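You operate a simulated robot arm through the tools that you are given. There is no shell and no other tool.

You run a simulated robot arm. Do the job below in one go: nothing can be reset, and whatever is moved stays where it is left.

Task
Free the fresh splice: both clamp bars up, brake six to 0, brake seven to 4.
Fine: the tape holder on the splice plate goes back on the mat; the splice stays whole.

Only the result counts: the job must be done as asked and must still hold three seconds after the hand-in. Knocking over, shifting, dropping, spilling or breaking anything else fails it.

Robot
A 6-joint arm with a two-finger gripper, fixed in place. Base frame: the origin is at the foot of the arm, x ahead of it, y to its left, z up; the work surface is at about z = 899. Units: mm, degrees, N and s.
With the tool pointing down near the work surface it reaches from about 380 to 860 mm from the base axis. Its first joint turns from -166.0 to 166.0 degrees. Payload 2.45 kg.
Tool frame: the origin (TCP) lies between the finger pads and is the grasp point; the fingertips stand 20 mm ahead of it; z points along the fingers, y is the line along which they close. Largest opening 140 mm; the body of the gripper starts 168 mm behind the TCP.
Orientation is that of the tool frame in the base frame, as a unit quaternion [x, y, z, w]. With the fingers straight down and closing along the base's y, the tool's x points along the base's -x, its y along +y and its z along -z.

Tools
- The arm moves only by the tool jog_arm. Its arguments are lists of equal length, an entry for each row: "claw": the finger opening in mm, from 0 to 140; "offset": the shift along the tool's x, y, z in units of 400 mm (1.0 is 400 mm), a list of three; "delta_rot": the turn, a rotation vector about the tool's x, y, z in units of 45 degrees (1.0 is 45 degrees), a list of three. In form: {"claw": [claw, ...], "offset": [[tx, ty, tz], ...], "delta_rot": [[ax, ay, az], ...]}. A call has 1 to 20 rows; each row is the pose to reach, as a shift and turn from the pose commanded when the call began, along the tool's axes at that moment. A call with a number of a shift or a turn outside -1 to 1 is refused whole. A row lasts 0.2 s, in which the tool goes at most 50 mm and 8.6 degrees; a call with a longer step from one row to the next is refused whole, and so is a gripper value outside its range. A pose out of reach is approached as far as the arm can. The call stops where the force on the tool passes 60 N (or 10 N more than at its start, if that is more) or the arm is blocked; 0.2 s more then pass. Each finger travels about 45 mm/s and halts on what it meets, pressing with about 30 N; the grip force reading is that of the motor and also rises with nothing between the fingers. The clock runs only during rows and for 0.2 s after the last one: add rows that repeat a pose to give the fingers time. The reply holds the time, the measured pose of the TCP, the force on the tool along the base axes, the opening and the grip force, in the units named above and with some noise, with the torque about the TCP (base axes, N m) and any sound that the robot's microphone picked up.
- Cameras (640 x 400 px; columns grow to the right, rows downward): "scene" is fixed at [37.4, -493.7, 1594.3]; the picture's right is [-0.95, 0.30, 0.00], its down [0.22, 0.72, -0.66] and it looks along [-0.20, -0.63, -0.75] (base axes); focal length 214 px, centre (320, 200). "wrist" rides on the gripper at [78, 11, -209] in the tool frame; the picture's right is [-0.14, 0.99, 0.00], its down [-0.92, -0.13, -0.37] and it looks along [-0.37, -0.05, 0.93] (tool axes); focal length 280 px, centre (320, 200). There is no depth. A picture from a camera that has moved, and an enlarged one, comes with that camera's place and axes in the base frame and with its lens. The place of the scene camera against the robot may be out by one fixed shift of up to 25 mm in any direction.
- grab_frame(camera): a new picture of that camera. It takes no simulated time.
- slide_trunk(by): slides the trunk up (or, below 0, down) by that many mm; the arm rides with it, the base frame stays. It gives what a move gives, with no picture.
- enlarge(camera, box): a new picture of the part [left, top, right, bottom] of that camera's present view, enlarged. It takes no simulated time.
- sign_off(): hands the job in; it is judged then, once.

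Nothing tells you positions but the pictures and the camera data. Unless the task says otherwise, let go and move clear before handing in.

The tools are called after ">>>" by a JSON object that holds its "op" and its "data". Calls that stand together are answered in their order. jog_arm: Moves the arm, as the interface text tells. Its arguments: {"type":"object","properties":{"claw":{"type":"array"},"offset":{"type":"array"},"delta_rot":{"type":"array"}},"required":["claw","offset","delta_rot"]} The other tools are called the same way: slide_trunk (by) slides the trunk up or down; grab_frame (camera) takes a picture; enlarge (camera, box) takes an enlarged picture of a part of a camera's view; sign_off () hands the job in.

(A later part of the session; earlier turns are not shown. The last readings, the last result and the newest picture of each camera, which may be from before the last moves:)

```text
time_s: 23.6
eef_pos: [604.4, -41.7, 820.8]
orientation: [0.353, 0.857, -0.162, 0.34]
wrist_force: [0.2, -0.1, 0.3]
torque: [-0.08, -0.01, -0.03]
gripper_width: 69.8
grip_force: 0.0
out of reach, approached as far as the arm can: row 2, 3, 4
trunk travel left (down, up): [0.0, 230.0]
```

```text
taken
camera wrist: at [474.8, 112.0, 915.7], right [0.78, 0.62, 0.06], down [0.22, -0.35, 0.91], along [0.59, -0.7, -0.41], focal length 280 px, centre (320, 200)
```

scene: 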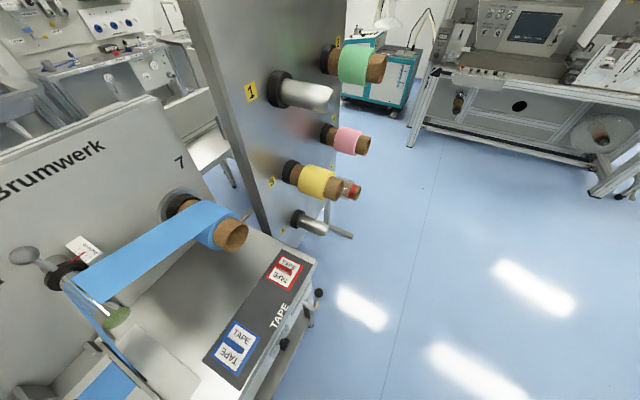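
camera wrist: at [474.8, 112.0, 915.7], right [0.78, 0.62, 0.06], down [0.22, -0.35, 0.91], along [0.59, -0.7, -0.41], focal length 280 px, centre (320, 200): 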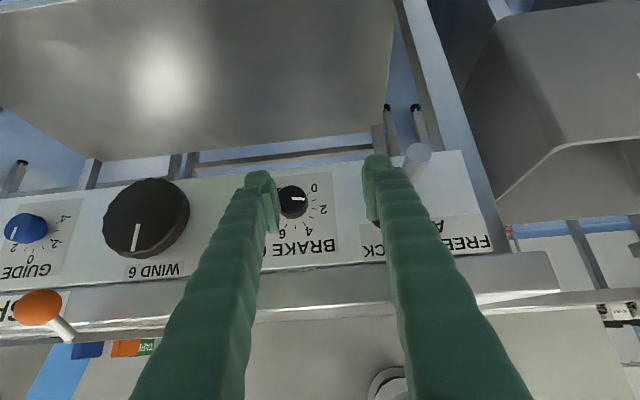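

45° is still just out of reach this close, but 30° works. I'll go to 30° pitch at (F 480, L 362, z 840), in front of and above knob 6.

>>> {"op": "jog_arm", "data": {"claw": [70, 70, 70, 70], "offset": [[-0.024, -0.031, 0.003], [-0.049, -0.061, 0.006], [-0.073, -0.092, 0.009], [-0.073, -0.092, 0.009]], "delta_rot": [[-0.016, 0.105, 0.006], [-0.031, 0.21, 0.012], [-0.047, 0.3145, 0.0175], [-0.047, 0.3145, 0.0175]]}}

>>> {"op": "grab_frame", "data": {"camera": "wrist"}}

>>> {"op": "enlarge", "data": {"camera": "wrist", "box": [240, 90, 400, 190]}}

```text
time_s: 24.6
eef_pos: [593.9, -85.3, 837.8]
orientation: [0.368, 0.891, -0.084, 0.253]
wrist_force: [-0.8, 0.1, 0.7]
torque: [0.04, 0.01, 0.0]
gripper_width: 70.0
grip_force: 0.0
out of reach, approached as far as the arm can: row 1
trunk travel left (down, up): [0.0, 230.0]
```

```text
taken
camera wrist: at [474.0, 39.8, 978.5], right [0.77, 0.62, 0.11], down [0.32, -0.53, 0.78], along [0.55, -0.57, -0.61], focal length 280 px, centre (320, 200)
```

wrist: 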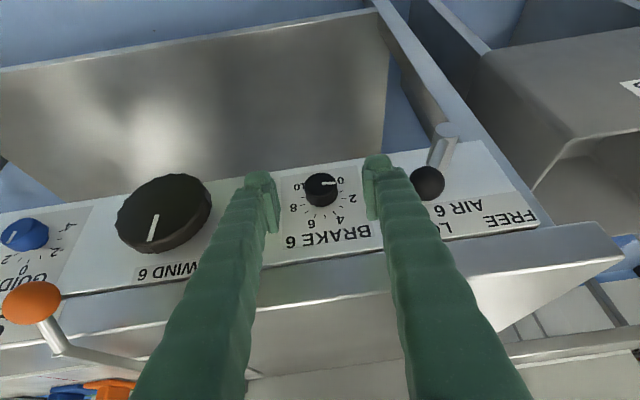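

```text
4.00 times, centred on (320, 140) of wrist
camera zoom: at [474.0, 39.8, 978.5], right [0.77, 0.62, 0.11], down [0.32, -0.53, 0.78], along [0.55, -0.57, -0.61], focal length 1122 px, centre (320, 440)
```

zoom: 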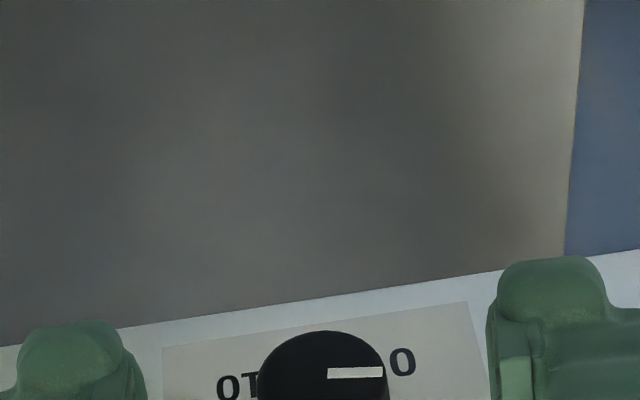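

The BRAKE 6 dial is now well in view between the fingers. Zooming on the pointer to read it exactly.

>>> {"op": "enlarge", "data": {"camera": "wrist", "box": [260, 155, 388, 235]}}

```text
5.00 times, centred on (324, 195) of wrist
camera zoom: at [474.0, 39.8, 978.5], right [0.77, 0.62, 0.11], down [0.32, -0.53, 0.78], along [0.55, -0.57, -0.61], focal length 1402 px, centre (300, 225)
```

zoom: 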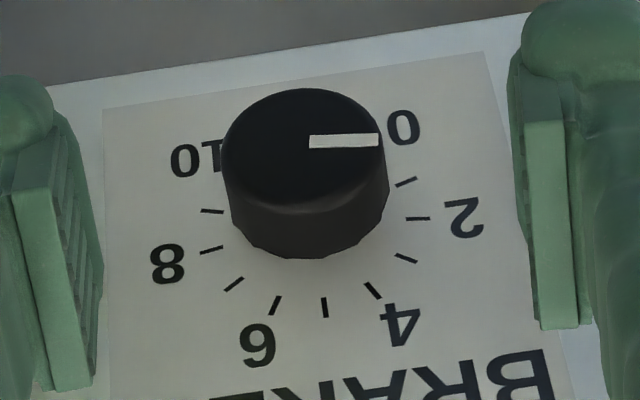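

BRAKE 6 reads 2.0 and its axis is at L≈362, z≈790. I'll pre-roll the gripper 27° clockwise about the knob's axis while lowering to the knob's height, still in front of it.

>>> {"op": "jog_arm", "data": {"claw": [70, 70, 70, 70, 70, 70], "offset": [[0.012, 0, 0.02], [0.024, 0.001, 0.041], [0.037, 0.001, 0.061], [0.049, 0.002, 0.082], [0.061, 0.002, 0.102], [0.061, 0.002, 0.102]], "delta_rot": [[-0.103, -0.001, 0.061], [-0.206, -0.003, 0.123], [-0.309, -0.004, 0.184], [-0.412, -0.006, 0.246], [-0.5156, -0.007, 0.3075], [-0.5156, -0.007, 0.3075]]}}

>>> {"op": "grab_frame", "data": {"camera": "wrist"}}

```text
time_s: 25.9
eef_pos: [602.0, -83.2, 841.4]
orientation: [0.373, 0.888, -0.067, 0.259]
wrist_force: [0.6, -0.2, 0.3]
torque: [0.02, 0.02, 0.04]
gripper_width: 69.7
grip_force: 0.0
out of reach, approached as far as the arm can: row 1, 2, 3, 4, 5, 6
trunk travel left (down, up): [0.0, 230.0]
```

```text
taken
camera wrist: at [478.7, 38.1, 981.7], right [0.77, 0.62, 0.14], down [0.3, -0.55, 0.78], along [0.56, -0.56, -0.61], focal length 280 px, centre (320, 200)
```

wrist: 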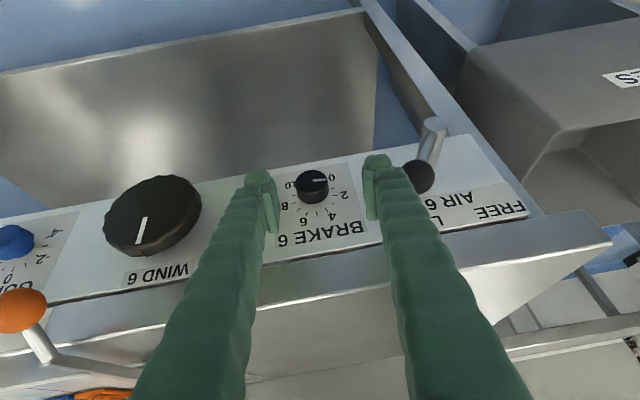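

Rolling at 30° pitch is out of reach, but a nearly vertical tool (10° pitch) keeps the wrist farther out. I'll switch to 10° pitch with the 27° clockwise pre-roll while holding position in front of the knob.

>>> {"op": "jog_arm", "data": {"claw": [70, 70, 70, 70, 70, 70], "offset": [[0, -0.002, 0.001], [0, -0.005, 0.001], [0, -0.007, 0.002], [0, -0.009, 0.003], [0, -0.0115, 0.003], [0, -0.0115, 0.003]], "delta_rot": [[-0.094, 0.09, 0.038], [-0.188, 0.181, 0.076], [-0.283, 0.271, 0.113], [-0.377, 0.362, 0.151], [-0.471, 0.452, 0.189], [-0.471, 0.452, 0.189]]}}

>>> {"op": "grab_frame", "data": {"camera": "wrist"}}

```text
time_s: 27.4
eef_pos: [601.1, -90.9, 840.9]
orientation: [0.389, 0.887, 0.183, 0.168]
wrist_force: [-0.1, 0.0, -0.1]
torque: [0.04, -0.01, 0.02]
gripper_width: 70.0
grip_force: 0.1
out of reach, approached as far as the arm can: row 1, 2, 3, 4
trunk travel left (down, up): [0.0, 230.0]
```

```text
taken
camera wrist: at [466.9, -66.4, 1017.6], right [0.71, 0.52, 0.47], down [0.35, -0.85, 0.41], along [0.61, -0.13, -0.78], focal length 280 px, centre (320, 200)
```

wrist: 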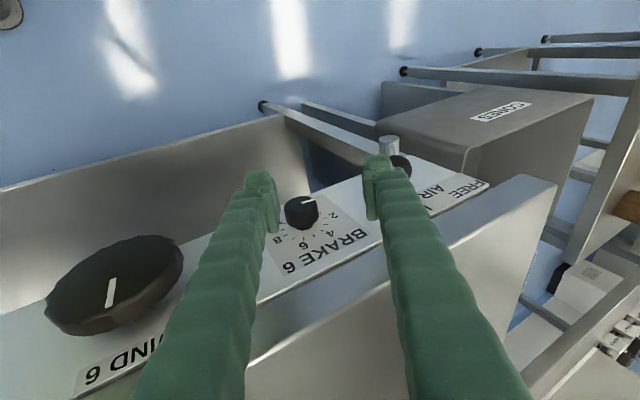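

Good, the pose is reached. Now descend to the knob's axis height, still 35 mm in front, and check the alignment.

>>> {"op": "jog_arm", "data": {"claw": [70, 70, 70], "offset": [[0.01, -0.0275, 0.0565], [0.02, -0.055, 0.113], [0.02, -0.055, 0.113]], "delta_rot": [[0, 0, 0], [0, 0, 0], [0, 0, 0]]}}

>>> {"op": "grab_frame", "data": {"camera": "wrist"}}

>>> {"op": "enlarge", "data": {"camera": "wrist", "box": [240, 140, 400, 240]}}

```text
time_s: 28.1
eef_pos: [601.2, -88.8, 791.2]
orientation: [0.39, 0.887, 0.183, 0.167]
wrist_force: [0.1, -0.3, 0.1]
torque: [0.01, 0.04, -0.02]
gripper_width: 70.1
grip_force: 0.1
trunk travel left (down, up): [0.0, 230.0]
```

```text
taken
camera wrist: at [467.1, -63.3, 967.3], right [0.71, 0.52, 0.47], down [0.35, -0.84, 0.41], along [0.61, -0.13, -0.78], focal length 280 px, centre (320, 200)
```

wrist: 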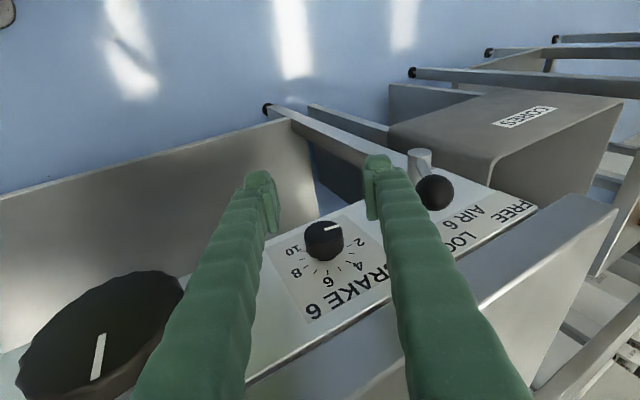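

```text
4.00 times, centred on (320, 190) of wrist
camera zoom: at [467.1, -63.3, 967.3], right [0.71, 0.52, 0.47], down [0.35, -0.84, 0.41], along [0.61, -0.13, -0.78], focal length 1122 px, centre (320, 240)
```

zoom: 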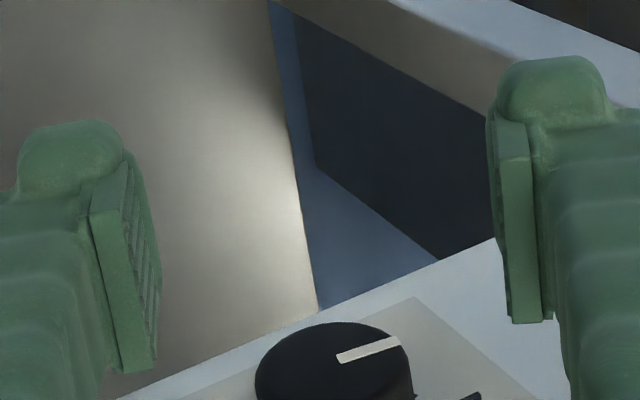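

The knob projects where predicted (within ~2 mm), so I move 38 mm forward along the knob's axis to bring the pads around it, without closing yet.

>>> {"op": "jog_arm", "data": {"claw": [70, 70, 70, 70], "offset": [[-0.031, -0.001, 0.0055], [-0.062, -0.002, 0.011], [-0.0935, -0.004, 0.0166], [-0.0935, -0.004, 0.0166]], "delta_rot": [[0, 0, 0], [0, 0, 0], [0, 0, 0], [0, 0, 0]]}}

>>> {"op": "grab_frame", "data": {"camera": "wrist"}}

>>> {"op": "enlarge", "data": {"camera": "wrist", "box": [240, 140, 400, 240]}}

```text
time_s: 29.1
eef_pos: [625.8, -117.5, 787.5]
orientation: [0.39, 0.887, 0.183, 0.167]
wrist_force: [-0.1, -0.9, -0.4]
torque: [0.0, -0.01, 0.0]
gripper_width: 69.9
grip_force: 0.1
trunk travel left (down, up): [0.0, 230.0]
```

```text
taken
camera wrist: at [491.3, -92.1, 964.9], right [0.71, 0.52, 0.47], down [0.35, -0.84, 0.41], along [0.61, -0.13, -0.78], focal length 280 px, centre (320, 200)
```

wrist: 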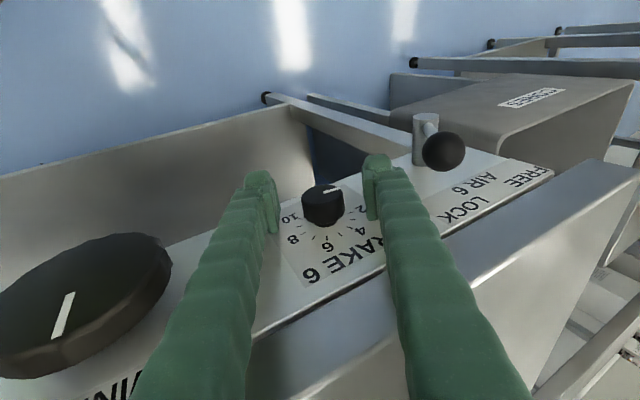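

```text
4.00 times, centred on (320, 190) of wrist
camera zoom: at [491.3, -92.1, 964.9], right [0.71, 0.52, 0.47], down [0.35, -0.84, 0.41], along [0.61, -0.13, -0.78], focal length 1122 px, centre (320, 240)
```

zoom: 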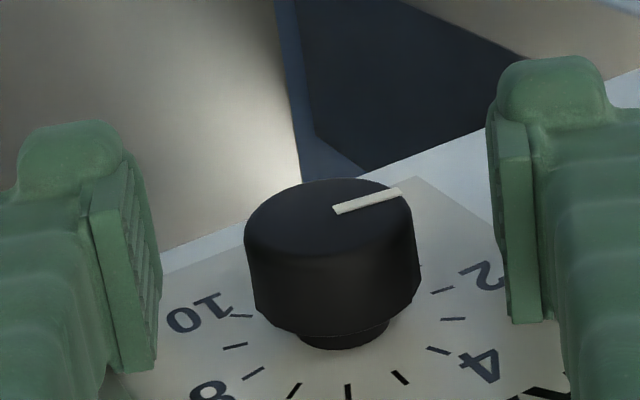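

The knob is centred between the pads. Closing on it now.

>>> {"op": "jog_arm", "data": {"claw": [55, 45, 35, 28, 25, 25, 25], "offset": [[0, 0, 0], [0, 0, 0], [0, 0, 0], [0, 0, 0], [0, 0, 0], [0, 0, 0], [0, 0, 0]], "delta_rot": [[0, 0, 0], [0, 0, 0], [0, 0, 0], [0, 0, 0], [0, 0, 0], [0, 0, 0], [0, 0, 0]]}}

>>> {"op": "enlarge", "data": {"camera": "wrist", "box": [240, 140, 400, 240]}}

```text
time_s: 30.8
eef_pos: [626.1, -117.6, 788.2]
orientation: [0.389, 0.887, 0.184, 0.167]
wrist_force: [8.1, 8.3, 5.6]
torque: [0.0, 0.08, 0.26]
gripper_width: 29.5
grip_force: 44.8
trunk travel left (down, up): [0.0, 230.0]
```

```text
4.00 times, centred on (320, 190) of wrist
camera zoom: at [491.8, -91.2, 965.3], right [0.71, 0.52, 0.47], down [0.35, -0.84, 0.41], along [0.61, -0.13, -0.78], focal length 1122 px, centre (320, 240)
```

zoom: 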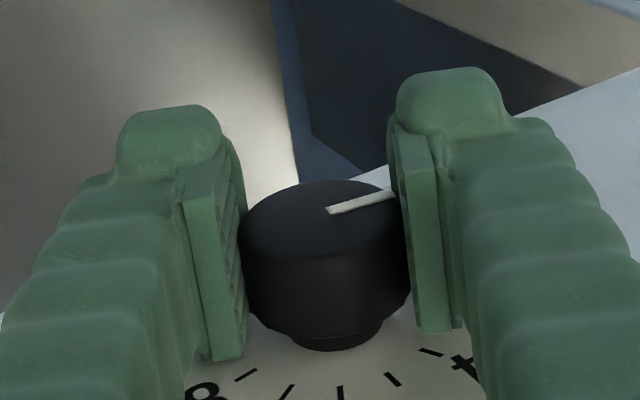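

Gripped (29.5 mm, with a ~13 N sideways bias meaning I should shift about 1.5 mm toward +y). I shift that and turn anticlockwise 27° as the first half.

>>> {"op": "jog_arm", "data": {"claw": [25, 25, 25, 25, 25, 25, 25, 25], "offset": [[0, 0.00375, 0], [0, 0.00375, 0], [0, 0.00375, 0], [0, 0.00375, 0], [0, 0.00375, 0], [0, 0.00375, 0], [0, 0.00375, 0], [0, 0.00375, 0]], "delta_rot": [[0, 0, 0], [0.098, 0, -0.0174], [0.197, 0, -0.0349], [0.295, 0, -0.0523], [0.394, 0, -0.0697], [0.492, 0.001, -0.0872], [0.5906, 0.001, -0.1046], [0.5906, 0.001, -0.1046]]}}

>>> {"op": "enlarge", "data": {"camera": "wrist", "box": [240, 140, 400, 240]}}

```text
time_s: 32.5
eef_pos: [626.8, -116.9, 788.6]
orientation: [0.386, 0.912, 0.055, 0.127]
wrist_force: [-30.6, 7.9, -17.2]
torque: [0.45, 0.4, -0.12]
gripper_width: 29.9
grip_force: 44.4
out of reach, approached as far as the arm can: row 5, 6, 7, 8
trunk travel left (down, up): [0.0, 230.0]
```

```text
4.00 times, centred on (320, 190) of wrist
camera zoom: at [525.5, -53.8, 977.2], right [0.78, 0.59, 0.22], down [0.43, -0.75, 0.5], along [0.46, -0.3, -0.84], focal length 1122 px, centre (320, 240)
```

zoom: 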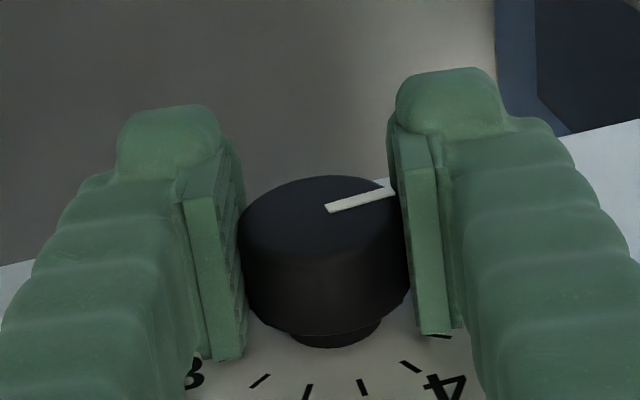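

The turn stopped halfway: the arm hit a wrist singularity near this roll, having turned the knob about 16°. I'll release, check, and continue with repeated short strokes on the good side of the roll range.

>>> {"op": "jog_arm", "data": {"claw": [40, 50, 60, 60], "offset": [[0, 0, 0], [0, 0, 0], [0, 0, 0], [0, 0, 0]], "delta_rot": [[0, 0, 0], [0, 0, 0], [0, 0, 0], [0, 0, 0]]}}

>>> {"op": "grab_frame", "data": {"camera": "wrist"}}

>>> {"op": "enlarge", "data": {"camera": "wrist", "box": [240, 150, 400, 250]}}

```text
time_s: 33.5
eef_pos: [631.2, -114.7, 791.8]
orientation: [0.386, 0.912, 0.057, 0.13]
wrist_force: [-6.9, 35.3, 4.5]
torque: [0.38, 0.09, -0.44]
gripper_width: 46.0
grip_force: 0.2
trunk travel left (down, up): [0.0, 230.0]
```

```text
taken
camera wrist: at [528.7, -52.2, 979.6], right [0.77, 0.59, 0.23], down [0.43, -0.75, 0.5], along [0.47, -0.29, -0.83], focal length 280 px, centre (320, 200)
```

wrist: 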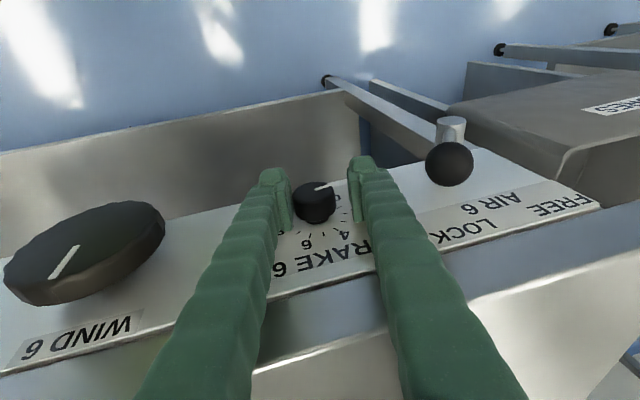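

```text
4.00 times, centred on (320, 200) of wrist
camera zoom: at [528.7, -52.2, 979.6], right [0.77, 0.59, 0.23], down [0.43, -0.75, 0.5], along [0.47, -0.29, -0.83], focal length 1122 px, centre (320, 200)
```

zoom: 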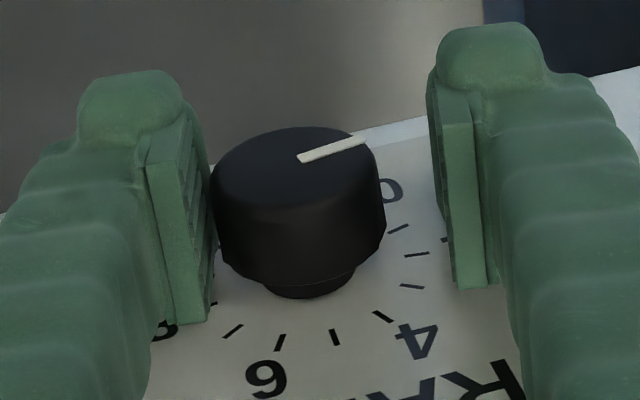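

The released tool is pressing lightly on the face and one finger touches the knob (commanded pose drifted a few mm). I back off along the axis first to relieve that.

>>> {"op": "jog_arm", "data": {"claw": [60, 60, 60], "offset": [[0.012, -0.0098, -0.003], [0.0365, -0.0098, -0.009], [0.0365, -0.0098, -0.009]], "delta_rot": [[0, 0, 0], [0, 0, 0], [0, 0, 0]]}}

>>> {"op": "enlarge", "data": {"camera": "wrist", "box": [240, 150, 400, 250]}}

```text
time_s: 34.4
eef_pos: [617.8, -110.6, 790.2]
orientation: [0.387, 0.911, 0.054, 0.131]
wrist_force: [-0.6, 0.4, 0.2]
torque: [-0.06, -0.01, -0.03]
gripper_width: 59.8
grip_force: 0.1
trunk travel left (down, up): [0.0, 230.0]
```

```text
4.00 times, centred on (320, 200) of wrist
camera zoom: at [514.8, -46.9, 977.1], right [0.78, 0.59, 0.23], down [0.42, -0.75, 0.51], along [0.47, -0.3, -0.83], focal length 1122 px, centre (320, 200)
```

zoom: 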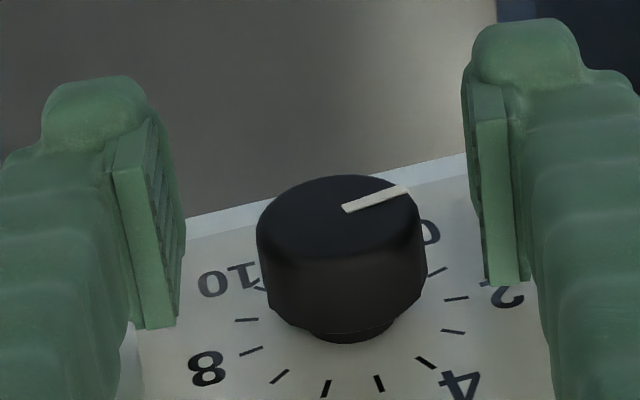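

Free of contact; the pointer now reads about 1.44, so about 39° anticlockwise remain. I back off slightly and pre-roll to about 36°, then regrip for another stroke.

>>> {"op": "jog_arm", "data": {"claw": [60, 60, 60, 60, 60, 60], "offset": [[0.0375, 0.0054, -0.0035], [0.0375, 0.0054, -0.0035], [0.0375, 0.0054, -0.0035], [0.0375, 0.0054, -0.0035], [0.0375, 0.0054, -0.0035], [0.0375, 0.0054, -0.0035]], "delta_rot": [[0, 0, 0], [-0.133, 0, 0.027], [-0.267, 0, 0.055], [-0.4, 0, 0.082], [-0.533, -0.001, 0.109], [-0.533, -0.001, 0.109]]}}

>>> {"op": "grab_frame", "data": {"camera": "wrist"}}

```text
time_s: 35.8
eef_pos: [608.3, -99.2, 788.4]
orientation: [0.389, 0.863, 0.249, 0.206]
wrist_force: [0.1, -1.3, 0.4]
torque: [0.06, -0.02, 0.0]
gripper_width: 60.1
grip_force: 0.0
trunk travel left (down, up): [0.0, 230.0]
```

```text
taken
camera wrist: at [452.5, -88.5, 947.1], right [0.65, 0.46, 0.61], down [0.29, -0.89, 0.36], along [0.71, -0.06, -0.71], focal length 280 px, centre (320, 200)
```

wrist: 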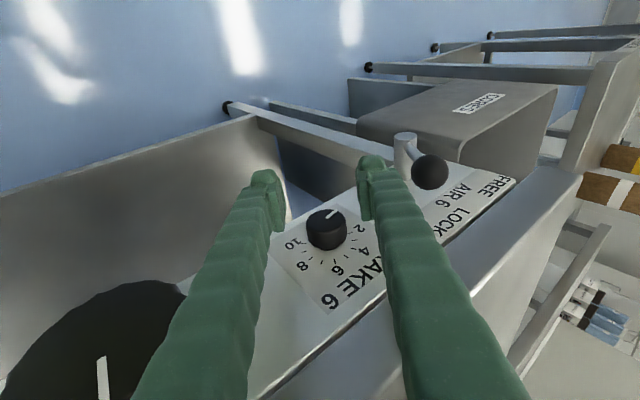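

Reach is fine at 36° roll. Moving forward onto the knob and closing.

>>> {"op": "jog_arm", "data": {"claw": [60, 60, 60, 48, 38, 30, 25, 25, 25], "offset": [[-0.028, 0.0027, 0.006], [-0.0564, 0.0027, 0.0114], [-0.0564, 0.0027, 0.0114], [-0.0564, 0.0027, 0.0114], [-0.0564, 0.0027, 0.0114], [-0.0564, 0.0027, 0.0114], [-0.0564, 0.0027, 0.0114], [-0.0564, 0.0027, 0.0114], [-0.0564, 0.0027, 0.0114]], "delta_rot": [[0, 0, 0], [0, 0, 0], [0, 0, 0], [0, 0, 0], [0, 0, 0], [0, 0, 0], [0, 0, 0], [0, 0, 0], [0, 0, 0]]}}

>>> {"op": "enlarge", "data": {"camera": "wrist", "box": [240, 140, 400, 240]}}

```text
time_s: 37.8
eef_pos: [625.7, -115.8, 789.8]
orientation: [0.389, 0.863, 0.248, 0.205]
wrist_force: [-5.3, -6.8, -9.2]
torque: [-0.06, -0.05, -0.21]
gripper_width: 29.6
grip_force: 45.0
trunk travel left (down, up): [0.0, 230.0]
```

```text
4.00 times, centred on (320, 190) of wrist
camera zoom: at [471.1, -105.3, 948.7], right [0.65, 0.46, 0.6], down [0.29, -0.89, 0.36], along [0.7, -0.06, -0.71], focal length 1122 px, centre (320, 240)
```

zoom: 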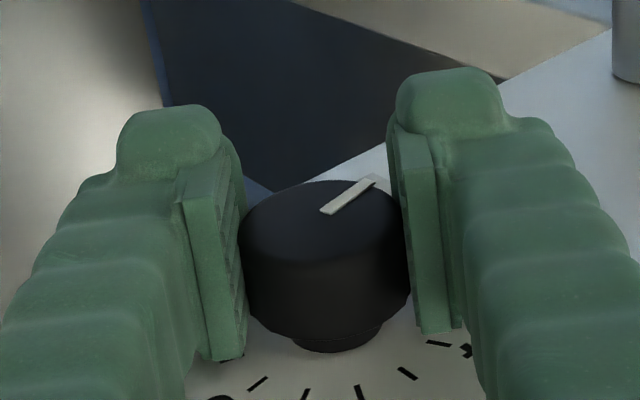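

Gripped; a ~12 N bias says shift about 1.5 mm toward -y. I shift that and turn 20.5° anticlockwise (stopping before the singular zone).

>>> {"op": "jog_arm", "data": {"claw": [25, 25, 25, 25, 25, 25, 25], "offset": [[0, -0.0035, 0], [0, -0.0035, 0], [0, -0.0035, 0], [0, -0.0035, 0], [0, -0.0035, 0], [0, -0.0035, 0], [0, -0.0035, 0]], "delta_rot": [[0, 0, 0], [0.089, 0, -0.018], [0.179, 0.001, -0.036], [0.268, 0.001, -0.054], [0.358, 0.001, -0.072], [0.447, 0.0015, -0.09], [0.447, 0.0015, -0.09]]}}

>>> {"op": "enlarge", "data": {"camera": "wrist", "box": [240, 140, 400, 240]}}

```text
time_s: 39.4
eef_pos: [626.3, -116.6, 789.1]
orientation: [0.388, 0.906, 0.086, 0.143]
wrist_force: [7.6, -14.5, -5.6]
torque: [-0.27, -0.26, 0.03]
gripper_width: 29.7
grip_force: 44.6
trunk travel left (down, up): [0.0, 230.0]
```

```text
4.00 times, centred on (320, 190) of wrist
camera zoom: at [514.7, -61.3, 974.2], right [0.76, 0.58, 0.29], down [0.4, -0.78, 0.49], along [0.51, -0.26, -0.82], focal length 1122 px, centre (320, 240)
```

zoom: 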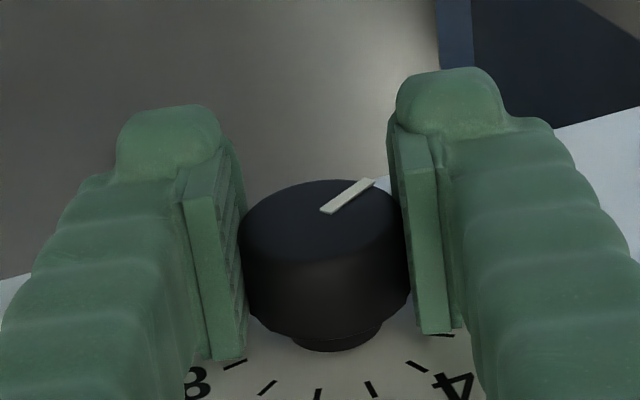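

That stroke held (now about 0.7). Release, back off and pre-roll again for the last stroke, then read the dial.

>>> {"op": "jog_arm", "data": {"claw": [40, 50, 60, 60, 60, 60, 60, 60, 60], "offset": [[0, 0, 0], [0, 0, 0], [0, 0, 0], [0.0489, 0, -0.0099], [0.0489, 0, -0.0099], [0.0489, 0, -0.0099], [0.0489, 0, -0.0099], [0.0489, 0, -0.0099], [0.0489, 0, -0.0099]], "delta_rot": [[0, 0, 0], [0, 0, 0], [0, 0, 0], [0, 0, 0], [-0.111, 0, 0.0226], [-0.223, -0.001, 0.0453], [-0.334, -0.001, 0.068], [-0.4458, -0.002, 0.0906], [-0.4458, -0.002, 0.0906]]}}

>>> {"op": "enlarge", "data": {"camera": "wrist", "box": [250, 170, 410, 270]}}

```text
time_s: 41.4
eef_pos: [610.8, -101.6, 790.2]
orientation: [0.39, 0.862, 0.248, 0.206]
wrist_force: [-0.2, -0.7, 0.1]
torque: [0.05, -0.01, 0.02]
gripper_width: 59.8
grip_force: 0.1
trunk travel left (down, up): [0.0, 230.0]
```

```text
4.00 times, centred on (330, 220) of wrist
camera zoom: at [455.6, -90.9, 948.8], right [0.65, 0.46, 0.61], down [0.29, -0.89, 0.36], along [0.7, -0.06, -0.71], focal length 1122 px, centre (280, 120)
```

zoom: 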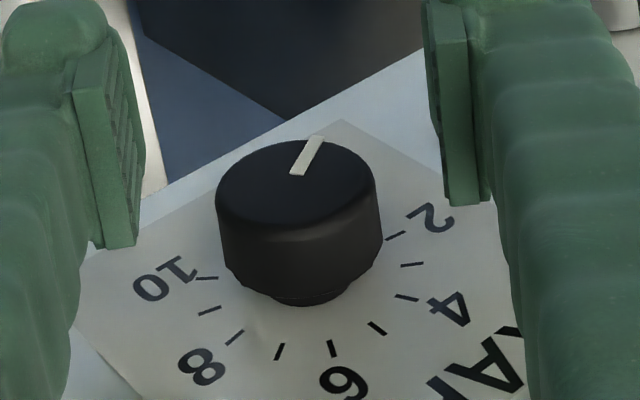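

Dial now reads ~0.58 (±0.1), so about 16–17° remain. Moving on and gripping again.

>>> {"op": "jog_arm", "data": {"claw": [60, 60, 60, 48, 38, 30, 25, 25, 25], "offset": [[-0.024, -0.001, 0.006], [-0.0485, -0.002, 0.0125], [-0.0485, -0.002, 0.0125], [-0.0485, -0.002, 0.0125], [-0.0485, -0.002, 0.0125], [-0.0485, -0.002, 0.0125], [-0.0485, -0.002, 0.0125], [-0.0485, -0.002, 0.0125], [-0.0485, -0.002, 0.0125]], "delta_rot": [[0, 0, 0], [0, 0, 0], [0, 0, 0], [0, 0, 0], [0, 0, 0], [0, 0, 0], [0, 0, 0], [0, 0, 0], [0, 0, 0]]}}

```text
time_s: 43.4
eef_pos: [625.0, -115.1, 787.4]
orientation: [0.389, 0.863, 0.249, 0.207]
wrist_force: [10.8, 12.5, 10.0]
torque: [0.26, 0.29, -0.04]
gripper_width: 29.8
grip_force: 45.0
trunk travel left (down, up): [0.0, 230.0]
```

Gripped with a +y bias; shifting 2 mm toward +y and turning about 16.5° anticlockwise.

>>> {"op": "jog_arm", "data": {"claw": [25, 25, 25, 25, 25, 25, 25], "offset": [[0, 0.005, 0], [0, 0.005, 0], [0, 0.005, 0], [0, 0.005, 0], [0, 0.005, 0], [0, 0.005, 0], [0, 0.005, 0]], "delta_rot": [[0, 0, 0], [0.072, 0, -0.0145], [0.144, 0, -0.029], [0.216, 0, -0.0435], [0.288, 0.001, -0.058], [0.3598, 0.001, -0.0726], [0.3598, 0.001, -0.0726]]}}

```text
time_s: 45.0
eef_pos: [624.8, -115.2, 787.4]
orientation: [0.39, 0.9, 0.118, 0.154]
wrist_force: [1.1, -12.9, -1.1]
torque: [0.29, -0.28, -0.04]
gripper_width: 30.0
grip_force: 44.9
trunk travel left (down, up): [0.0, 230.0]
```

Releasing and backing off 40 mm to read the dial.

>>> {"op": "jog_arm", "data": {"claw": [40, 50, 60, 70, 70, 70], "offset": [[0, 0, 0], [0, 0, 0], [0, 0, 0], [0.049, 0, -0.01], [0.098, 0, -0.02], [0.098, 0, -0.02]], "delta_rot": [[0, 0, 0], [0, 0, 0], [0, 0, 0], [0, 0, 0], [0, 0, 0], [0, 0, 0]]}}

>>> {"op": "grab_frame", "data": {"camera": "wrist"}}

>>> {"op": "enlarge", "data": {"camera": "wrist", "box": [250, 200, 410, 300]}}

```text
time_s: 46.4
eef_pos: [596.3, -87.4, 789.5]
orientation: [0.389, 0.9, 0.119, 0.155]
wrist_force: [0.8, 0.5, 0.0]
torque: [-0.03, -0.01, -0.03]
gripper_width: 70.0
grip_force: 0.0
trunk travel left (down, up): [0.0, 230.0]
```

```text
taken
camera wrist: at [476.6, -41.1, 971.3], right [0.75, 0.56, 0.36], down [0.37, -0.8, 0.47], along [0.55, -0.22, -0.81], focal length 280 px, centre (320, 200)
```

wrist: 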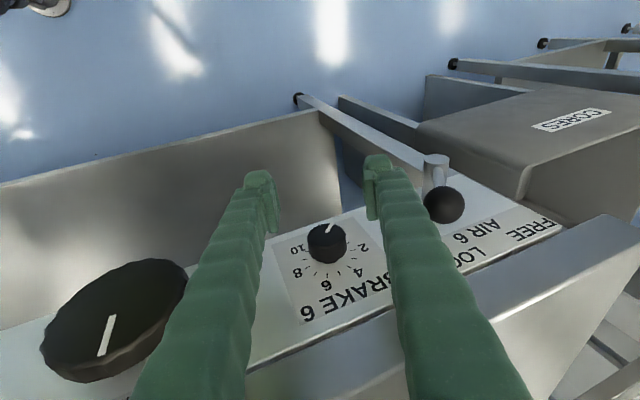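

```text
4.00 times, centred on (330, 250) of wrist
camera zoom: at [476.6, -41.1, 971.3], right [0.75, 0.56, 0.36], down [0.37, -0.8, 0.47], along [0.55, -0.22, -0.81], focal length 1122 px, centre (280, 0)
```

zoom: 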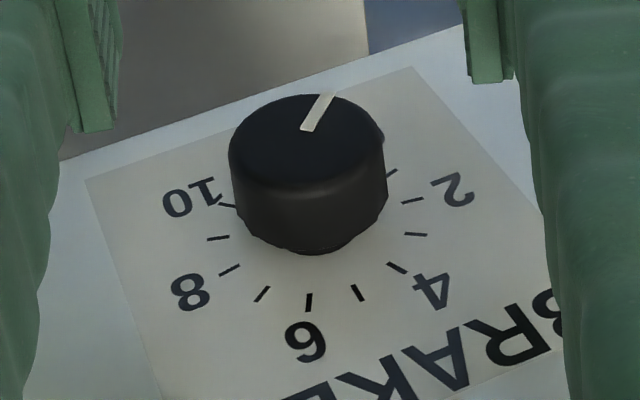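

The pointer is close to 0 now; let me magnify to measure it more precisely.

>>> {"op": "enlarge", "data": {"camera": "wrist", "box": [290, 210, 370, 260]}}

>>> {"op": "enlarge", "data": {"camera": "wrist", "box": [280, 215, 380, 290]}}

```text
8.00 times, centred on (330, 235) of wrist
camera zoom: at [476.6, -41.1, 971.3], right [0.75, 0.56, 0.36], down [0.37, -0.8, 0.47], along [0.55, -0.22, -0.81], focal length 2243 px, centre (240, -80)
```

zoom: 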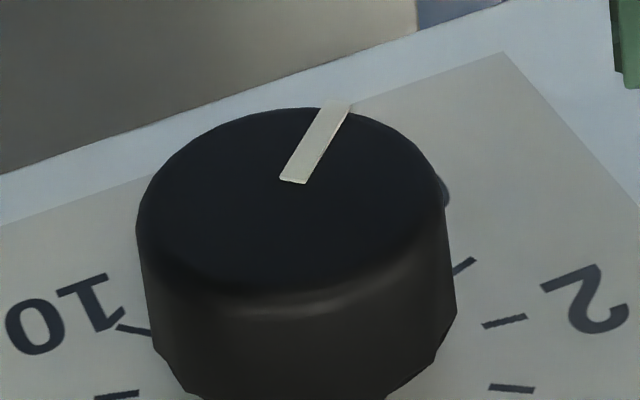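

```text
5.33 times, centred on (330, 252) of wrist
camera zoom: at [476.6, -41.1, 971.3], right [0.75, 0.56, 0.36], down [0.37, -0.8, 0.47], along [0.55, -0.22, -0.81], focal length 1495 px, centre (267, -80)
```

zoom: 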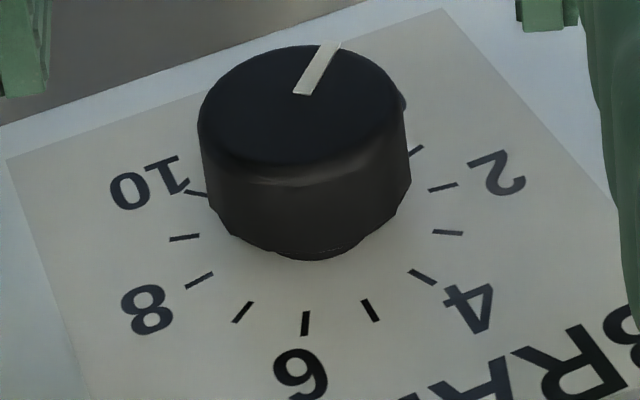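

By ray geometry BRAKE 6 now reads 0 within about 0.1, with its tick fit matching well. Next I rise clear, level the tool, and go across to knob 7.

>>> {"op": "jog_arm", "data": {"claw": [70, 70, 70, 70, 70, 70, 70], "offset": [[-0.0163, 0.0293, -0.0807], [-0.0326, 0.0586, -0.1615], [-0.049, 0.0879, -0.2422], [-0.0653, 0.1171, -0.3229], [-0.0816, 0.1464, -0.4037], [-0.0979, 0.1757, -0.4844], [-0.0979, 0.1757, -0.4844]], "delta_rot": [[0, 0, 0], [0.087, 0.05, -0.008], [0.174, 0.1, -0.015], [0.26, 0.15, -0.023], [0.347, 0.2, -0.031], [0.4338, 0.2504, -0.0383], [0.4338, 0.2504, -0.0383]]}}

```text
time_s: 48.0
eef_pos: [530.5, -173.8, 922.8]
orientation: [0.351, 0.931, 0.082, 0.066]
wrist_force: [0.2, 1.3, 0.0]
torque: [-0.15, 0.12, -0.01]
gripper_width: 69.8
grip_force: 0.0
out of reach, approached as far as the arm can: row 2, 3, 4, 5, 6, 7
trunk travel left (down, up): [0.0, 230.0]
```

The arm wound itself around a wrist singularity and drifted (no contact). I'll first lift straight up a little, then unwind the orientation the way it came, in free space.

>>> {"op": "jog_arm", "data": {"claw": [70, 70, 70], "offset": [[-0.0065, 0.0199, -0.098], [-0.013, 0.0398, -0.196], [-0.013, 0.0398, -0.196]], "delta_rot": [[0, 0, 0], [0, 0, 0], [0, 0, 0]]}}

```text
time_s: 48.8
eef_pos: [517.0, -187.5, 988.6]
orientation: [0.345, 0.931, 0.095, 0.075]
wrist_force: [-0.1, -0.1, 0.4]
torque: [0.04, -0.02, 0.01]
gripper_width: 70.1
grip_force: 0.0
out of reach, approached as far as the arm can: row 1, 2, 3
trunk travel left (down, up): [0.0, 230.0]
```

Still limited in this direction as expected. Now I tilt the tool radially outward (toward where the wrist came from) to unwind.

>>> {"op": "jog_arm", "data": {"claw": [70, 70, 70, 70, 70], "offset": [[0, 0, 0], [0, 0, 0], [0, 0, 0], [0, 0, 0], [0, 0, 0]], "delta_rot": [[0.0094, -0.122, 0.0248], [0.0189, -0.244, 0.0496], [0.0283, -0.366, 0.0744], [0.0377, -0.4874, 0.0992], [0.0377, -0.4874, 0.0992]]}}

```text
time_s: 50.0
eef_pos: [519.1, -185.3, 983.3]
orientation: [0.397, 0.886, 0.007, 0.238]
wrist_force: [-1.0, -0.1, 0.5]
torque: [-0.02, 0.0, -0.02]
gripper_width: 69.9
grip_force: 0.1
out of reach, approached as far as the arm can: row 1, 2, 3
trunk travel left (down, up): [0.0, 230.0]
```

Unwinding works. Next swing the tilt over to the other side, then bring the tool back to vertical.

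>>> {"op": "jog_arm", "data": {"claw": [70, 70, 70, 70, 70], "offset": [[0, 0, 0], [0, 0, 0], [0, 0, 0], [0, 0, 0], [0, 0, 0]], "delta_rot": [[0.0958, -0.0154, -0.052], [0.1916, -0.0308, -0.104], [0.2874, -0.0461, -0.156], [0.3831, -0.0615, -0.2082], [0.3831, -0.0615, -0.2082]]}}

```text
time_s: 51.1
eef_pos: [519.9, -184.9, 983.4]
orientation: [0.355, 0.901, -0.158, 0.193]
wrist_force: [-0.7, 0.3, -0.4]
torque: [0.02, 0.03, 0.0]
gripper_width: 69.9
grip_force: 0.1
out of reach, approached as far as the arm can: row 1, 2
trunk travel left (down, up): [0.0, 230.0]
```

Good, no warnings at the end. Now back to vertical.

>>> {"op": "jog_arm", "data": {"claw": [70, 70, 70, 70, 70, 70], "offset": [[0, 0, 0], [0, 0, 0], [0, 0, 0], [0, 0, 0], [0, 0, 0], [0, 0, 0]], "delta_rot": [[-0.037, 0.123, 0.009], [-0.074, 0.246, 0.017], [-0.111, 0.369, 0.026], [-0.149, 0.492, 0.035], [-0.1858, 0.6147, 0.0432], [-0.1858, 0.6147, 0.0432]]}}

```text
time_s: 52.5
eef_pos: [519.6, -186.7, 984.8]
orientation: [0.381, 0.924, 0.001, 0.001]
wrist_force: [0.2, -1.0, -0.8]
torque: [0.02, 0.02, -0.03]
gripper_width: 70.3
grip_force: 0.1
trunk travel left (down, up): [0.0, 230.0]
```

Unwound and vertical. Now traverse at z≈985 (well above the clamp balls) to the BRAKE 7 side.

>>> {"op": "jog_arm", "data": {"claw": [70, 70, 70, 70, 70, 70, 70, 70], "offset": [[0.003, -0.107, 0], [0.007, -0.214, 0], [0.01, -0.321, 0], [0.014, -0.428, 0], [0.017, -0.535, 0], [0.021, -0.642, 0], [0.024, -0.75, 0], [0.024, -0.75, 0]], "delta_rot": [[0, 0, 0], [0, 0, 0], [0, 0, 0], [0, 0, 0], [0, 0, 0], [0, 0, 0], [0, 0, 0], [0, 0, 0]]}}

```text
time_s: 54.4
eef_pos: [299.5, -390.7, 982.7]
orientation: [0.382, 0.924, 0.0, 0.0]
wrist_force: [-0.5, 0.5, 0.6]
torque: [0.04, 0.01, 0.01]
gripper_width: 70.0
grip_force: 0.0
trunk travel left (down, up): [0.0, 230.0]
```

>>> {"op": "jog_arm", "data": {"claw": [70, 70, 70, 70, 70, 70, 70, 70], "offset": [[0.003, -0.105, 0], [0.007, -0.21, 0], [0.01, -0.315, 0], [0.014, -0.42, 0], [0.017, -0.525, 0], [0.021, -0.63, 0], [0.024, -0.735, 0], [0.024, -0.735, 0]], "delta_rot": [[0, 0, 0], [0, 0, 0], [0, 0, 0], [0, 0, 0], [0, 0, 0], [0, 0, 0], [0, 0, 0], [0, 0, 0]]}}

>>> {"op": "grab_frame", "data": {"camera": "wrist"}}

```text
time_s: 56.1
eef_pos: [85.3, -589.9, 986.1]
orientation: [0.382, 0.924, 0.0, 0.0]
wrist_force: [-0.8, -0.4, 0.5]
torque: [0.01, 0.0, 0.02]
gripper_width: 69.7
grip_force: 0.1
trunk travel left (down, up): [0.0, 230.0]
```

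```text
taken
camera wrist: at [38.6, -527.7, 1195.7], right [0.8, 0.6, 0.0], down [0.56, -0.74, 0.37], along [0.22, -0.29, -0.93], focal length 280 px, centre (320, 200)
```

wrist: 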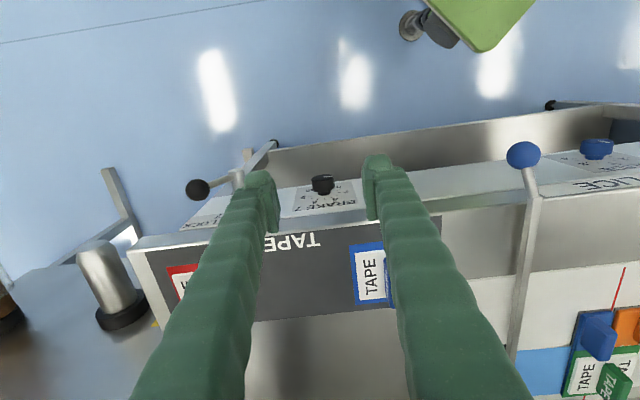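

In position above BRAKE 7's front. Descending to the knob's height, 35–40 mm in front of it.

>>> {"op": "jog_arm", "data": {"claw": [70, 70, 70, 70, 70, 70], "offset": [[-0.004, 0, 0.098], [-0.008, -0.001, 0.196], [-0.012, -0.001, 0.294], [-0.016, -0.001, 0.392], [-0.02, -0.0015, 0.49], [-0.02, -0.0015, 0.49]], "delta_rot": [[0, -0.022, 0], [0, -0.044, 0], [0, -0.067, 0], [0, -0.089, 0], [0, -0.111, 0], [0, -0.111, 0]]}}

>>> {"op": "grab_frame", "data": {"camera": "wrist"}}

>>> {"op": "enlarge", "data": {"camera": "wrist", "box": [240, 190, 400, 290]}}

```text
time_s: 57.5
eef_pos: [94.3, -598.4, 791.3]
orientation: [0.382, 0.923, -0.017, 0.04]
wrist_force: [0.1, 0.0, 0.4]
torque: [0.02, -0.02, 0.0]
gripper_width: 70.1
grip_force: 0.1
trunk travel left (down, up): [0.0, 230.0]
```

```text
taken
camera wrist: at [34.5, -523.5, 991.9], right [0.8, 0.6, 0.01], down [0.54, -0.72, 0.45], along [0.28, -0.35, -0.89], focal length 280 px, centre (320, 200)
```

wrist: 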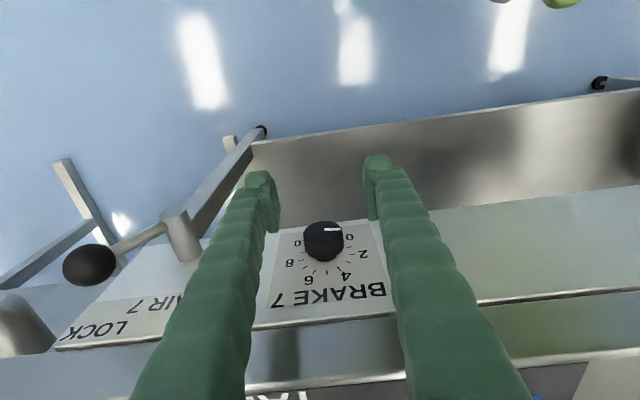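

```text
4.00 times, centred on (320, 240) of wrist
camera zoom: at [34.5, -523.5, 991.9], right [0.8, 0.6, 0.01], down [0.54, -0.72, 0.45], along [0.28, -0.35, -0.89], focal length 1122 px, centre (320, 40)
```

zoom: 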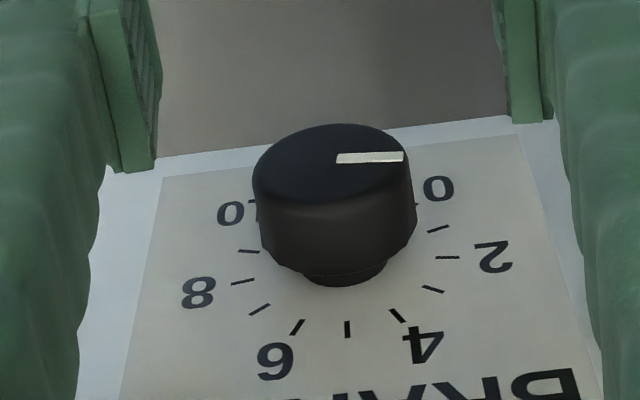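

BRAKE 7 reads 2.0, its axis at L≈-359.5, z≈790. I move forward around the knob and grip it with the roll at 0, since the clockwise turn leads away from the singular zone here.

>>> {"op": "jog_arm", "data": {"claw": [70, 70, 70, 70], "offset": [[-0.027, -0.0087, 0.004], [-0.054, -0.0087, 0.008], [-0.0817, -0.0087, 0.0122], [-0.0817, -0.0087, 0.0122]], "delta_rot": [[0, 0, 0], [0, 0, 0], [0, 0, 0], [0, 0, 0]]}}

>>> {"op": "enlarge", "data": {"camera": "wrist", "box": [240, 140, 400, 240]}}

```text
time_s: 58.5
eef_pos: [112.7, -624.4, 786.8]
orientation: [0.383, 0.923, -0.016, 0.041]
wrist_force: [0.4, -1.2, 0.1]
torque: [0.0, 0.01, -0.02]
gripper_width: 70.1
grip_force: 0.0
trunk travel left (down, up): [0.0, 230.0]
```

```text
4.00 times, centred on (320, 190) of wrist
camera zoom: at [54.3, -548.8, 988.2], right [0.8, 0.6, 0.01], down [0.54, -0.72, 0.45], along [0.28, -0.35, -0.89], focal length 1122 px, centre (320, 240)
```

zoom: 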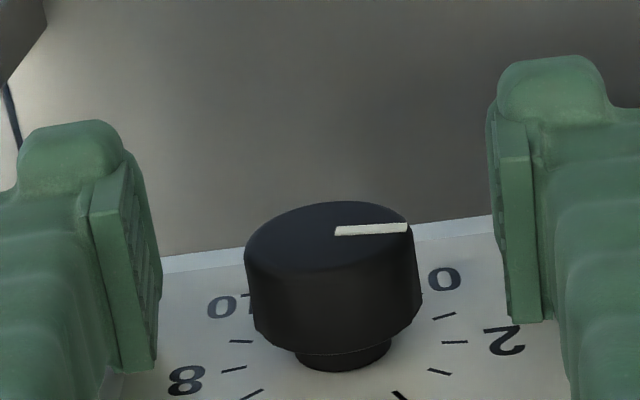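

Centred. Closing on knob 7.

>>> {"op": "jog_arm", "data": {"claw": [55, 45, 35, 28, 25, 25, 25], "offset": [[0, 0, 0.003], [0, 0, 0], [0, 0, 0], [0, 0, 0], [0, 0, 0], [0, 0, 0], [0, 0, 0]], "delta_rot": [[0, 0, 0], [0, 0, 0], [0, 0, 0], [0, 0, 0], [0, 0, 0], [0, 0, 0], [0, 0, 0]]}}

```text
time_s: 60.1
eef_pos: [112.8, -623.4, 784.5]
orientation: [0.382, 0.923, -0.016, 0.04]
wrist_force: [9.7, 7.3, 0.4]
torque: [0.02, 0.12, 0.11]
gripper_width: 32.8
grip_force: 6.1
trunk travel left (down, up): [0.0, 230.0]
```

The grip has not fully built up (32.8 mm, 6 N), so I hold and keep closing.

>>> {"op": "jog_arm", "data": {"claw": [22, 20, 20, 20], "offset": [[0, 0, 0], [0, 0, 0], [0, 0, 0], [0, 0, 0]], "delta_rot": [[0, 0, 0], [0, 0, 0], [0, 0, 0], [0, 0, 0]]}}

>>> {"op": "enlarge", "data": {"camera": "wrist", "box": [240, 140, 400, 240]}}

```text
time_s: 61.1
eef_pos: [112.2, -622.5, 786.1]
orientation: [0.383, 0.923, -0.017, 0.04]
wrist_force: [15.0, 12.1, 2.1]
torque: [-0.02, 0.1, 0.15]
gripper_width: 32.0
grip_force: 9.1
trunk travel left (down, up): [0.0, 230.0]
```

```text
4.00 times, centred on (320, 190) of wrist
camera zoom: at [53.9, -548.0, 987.6], right [0.8, 0.6, 0.01], down [0.54, -0.72, 0.45], along [0.28, -0.35, -0.89], focal length 1122 px, centre (320, 240)
```

zoom: 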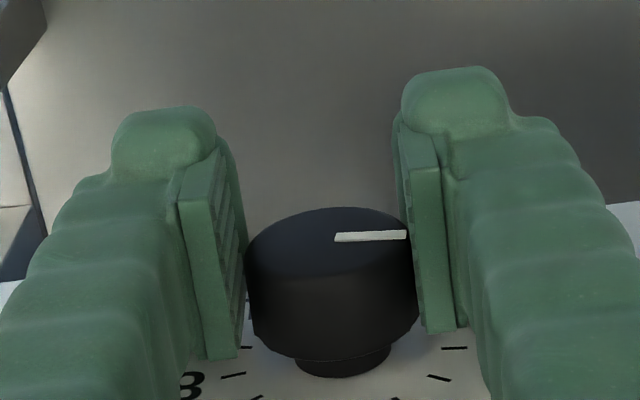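

Only the +y finger touches; I shift the hand 2.5 mm toward +y to centre it.

>>> {"op": "jog_arm", "data": {"claw": [22, 22, 20, 20, 20], "offset": [[0, 0.00625, 0], [0, 0.00625, 0], [0, 0.00625, 0], [0, 0.00625, 0], [0, 0.00625, 0]], "delta_rot": [[0, 0, 0], [0, 0, 0], [0, 0, 0], [0, 0, 0], [0, 0, 0]]}}

```text
time_s: 62.4
eef_pos: [114.2, -622.3, 786.4]
orientation: [0.383, 0.923, -0.017, 0.041]
wrist_force: [-6.7, -1.7, -0.4]
torque: [0.07, 0.03, -0.08]
gripper_width: 29.7
grip_force: 44.9
trunk travel left (down, up): [0.0, 230.0]
```

Now firmly gripped, but the hand sits ~3.5 mm below the knob's axis. I reopen slightly, raise 3.5 mm, and close again so the rotation is concentric.

>>> {"op": "jog_arm", "data": {"claw": [42, 45, 45, 36, 28, 22, 20, 20, 20], "offset": [[0, 0, 0], [-0.0008, 0, -0.0087], [-0.0008, 0, -0.0087], [-0.0008, 0, -0.0087], [-0.0008, 0, -0.0087], [-0.0008, 0, -0.0087], [-0.0008, 0, -0.0087], [-0.0008, 0, -0.0087], [-0.0008, 0, -0.0087]], "delta_rot": [[0, 0, 0], [0, 0, 0], [0, 0, 0], [0, 0, 0], [0, 0, 0], [0, 0, 0], [0, 0, 0], [0, 0, 0], [0, 0, 0]]}}

```text
time_s: 64.3
eef_pos: [113.9, -623.4, 790.2]
orientation: [0.382, 0.923, -0.016, 0.04]
wrist_force: [-5.8, -3.9, -2.1]
torque: [-0.05, 0.0, -0.08]
gripper_width: 29.5
grip_force: 44.7
trunk travel left (down, up): [0.0, 230.0]
```

Concentric and balanced now. Turning clockwise 30° as the first stroke.

>>> {"op": "jog_arm", "data": {"claw": [20, 20, 20, 20, 20, 20, 20], "offset": [[0, -0.0008, 0], [0, -0.0008, 0], [0, -0.0008, 0], [0, -0.0008, 0], [0, -0.0008, 0], [0, -0.0008, 0], [0, -0.0008, 0]], "delta_rot": [[-0.111, 0, 0.0097], [-0.221, 0, 0.0194], [-0.332, 0, 0.029], [-0.443, 0, 0.0387], [-0.553, 0, 0.0484], [-0.6641, 0, 0.0581], [-0.6641, 0, 0.0581]]}}

>>> {"op": "grab_frame", "data": {"camera": "wrist"}}

```text
time_s: 66.0
eef_pos: [115.4, -623.0, 790.0]
orientation: [0.379, 0.887, 0.225, 0.138]
wrist_force: [-1.3, -0.6, 7.9]
torque: [-0.2, -0.24, -0.13]
gripper_width: 29.7
grip_force: 44.2
trunk travel left (down, up): [0.0, 230.0]
```

```text
taken
camera wrist: at [-18.0, -619.7, 969.3], right [0.7, 0.51, 0.51], down [0.39, -0.86, 0.32], along [0.6, -0.03, -0.8], focal length 280 px, centre (320, 200)
```

wrist: 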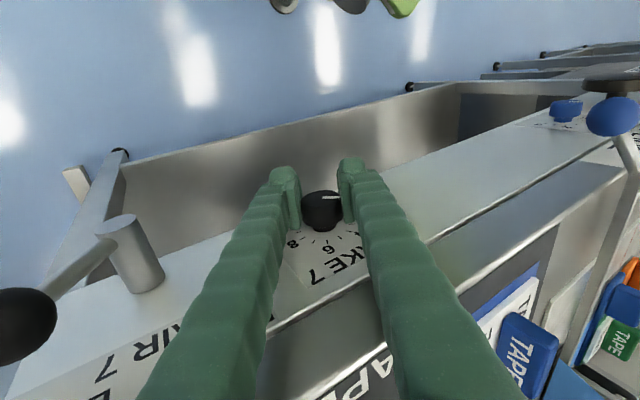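

Smooth. Release, back off 20 mm, roll back 28° and regrip for the remaining ~24°.

>>> {"op": "jog_arm", "data": {"claw": [40, 50, 60, 60, 60, 60, 60, 60, 60, 60], "offset": [[0, 0, 0], [0, 0, 0], [0, 0, 0], [0.0498, 0, -0.0044], [0.0498, 0, -0.0044], [0.0498, 0, -0.0044], [0.0498, 0, -0.0044], [0.0498, 0, -0.0044], [0.0498, 0, -0.0044], [0.0498, 0, -0.0044]], "delta_rot": [[0, 0, 0], [0, 0, 0], [0, 0, 0], [0, 0, 0], [0.124, 0, -0.0109], [0.248, 0, -0.0217], [0.372, 0, -0.0326], [0.496, 0, -0.0434], [0.6199, 0, -0.0543], [0.6199, 0, -0.0543]]}}

>>> {"op": "enlarge", "data": {"camera": "wrist", "box": [240, 170, 400, 270]}}

```text
time_s: 68.2
eef_pos: [100.4, -605.9, 790.2]
orientation: [0.383, 0.923, -0.001, 0.046]
wrist_force: [0.2, 0.7, -1.0]
torque: [0.0, 0.06, 0.02]
gripper_width: 60.1
grip_force: 0.0
trunk travel left (down, up): [0.0, 230.0]
```

```text
4.00 times, centred on (320, 220) of wrist
camera zoom: at [35.9, -536.7, 990.7], right [0.8, 0.6, 0.05], down [0.53, -0.73, 0.44], along [0.3, -0.33, -0.9], focal length 1122 px, centre (320, 120)
```

zoom: 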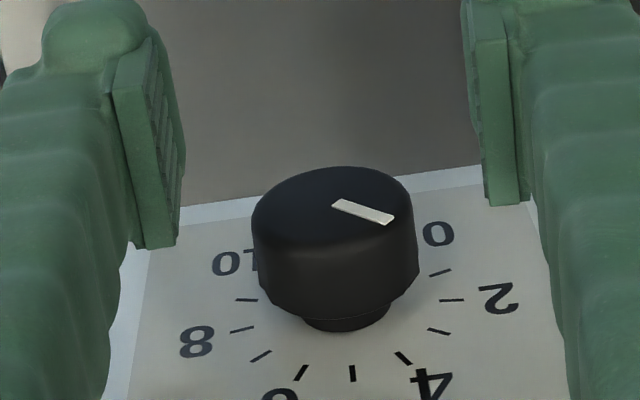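

Reads ~3.1, as expected. Forward again, grip, to turn the remaining ~24°.

>>> {"op": "jog_arm", "data": {"claw": [60, 60, 60, 48, 38, 30, 24, 20, 20, 20], "offset": [[-0.027, 0, 0.002], [-0.0536, 0, 0.0046], [-0.0536, 0, 0.0046], [-0.0536, 0, 0.0046], [-0.0536, 0, 0.0046], [-0.0536, 0, 0.0046], [-0.0536, 0, 0.0046], [-0.0536, 0, 0.0046], [-0.0536, 0, 0.0046], [-0.0536, 0, 0.0046]], "delta_rot": [[0, 0, 0], [0, 0, 0], [0, 0, 0], [0, 0, 0], [0, 0, 0], [0, 0, 0], [0, 0, 0], [0, 0, 0], [0, 0, 0], [0, 0, 0]]}}

```text
time_s: 70.3
eef_pos: [114.2, -622.8, 789.8]
orientation: [0.383, 0.923, -0.001, 0.048]
wrist_force: [-17.9, -12.7, -1.1]
torque: [0.0, 0.0, -0.18]
gripper_width: 29.7
grip_force: 45.0
trunk travel left (down, up): [0.0, 230.0]
```

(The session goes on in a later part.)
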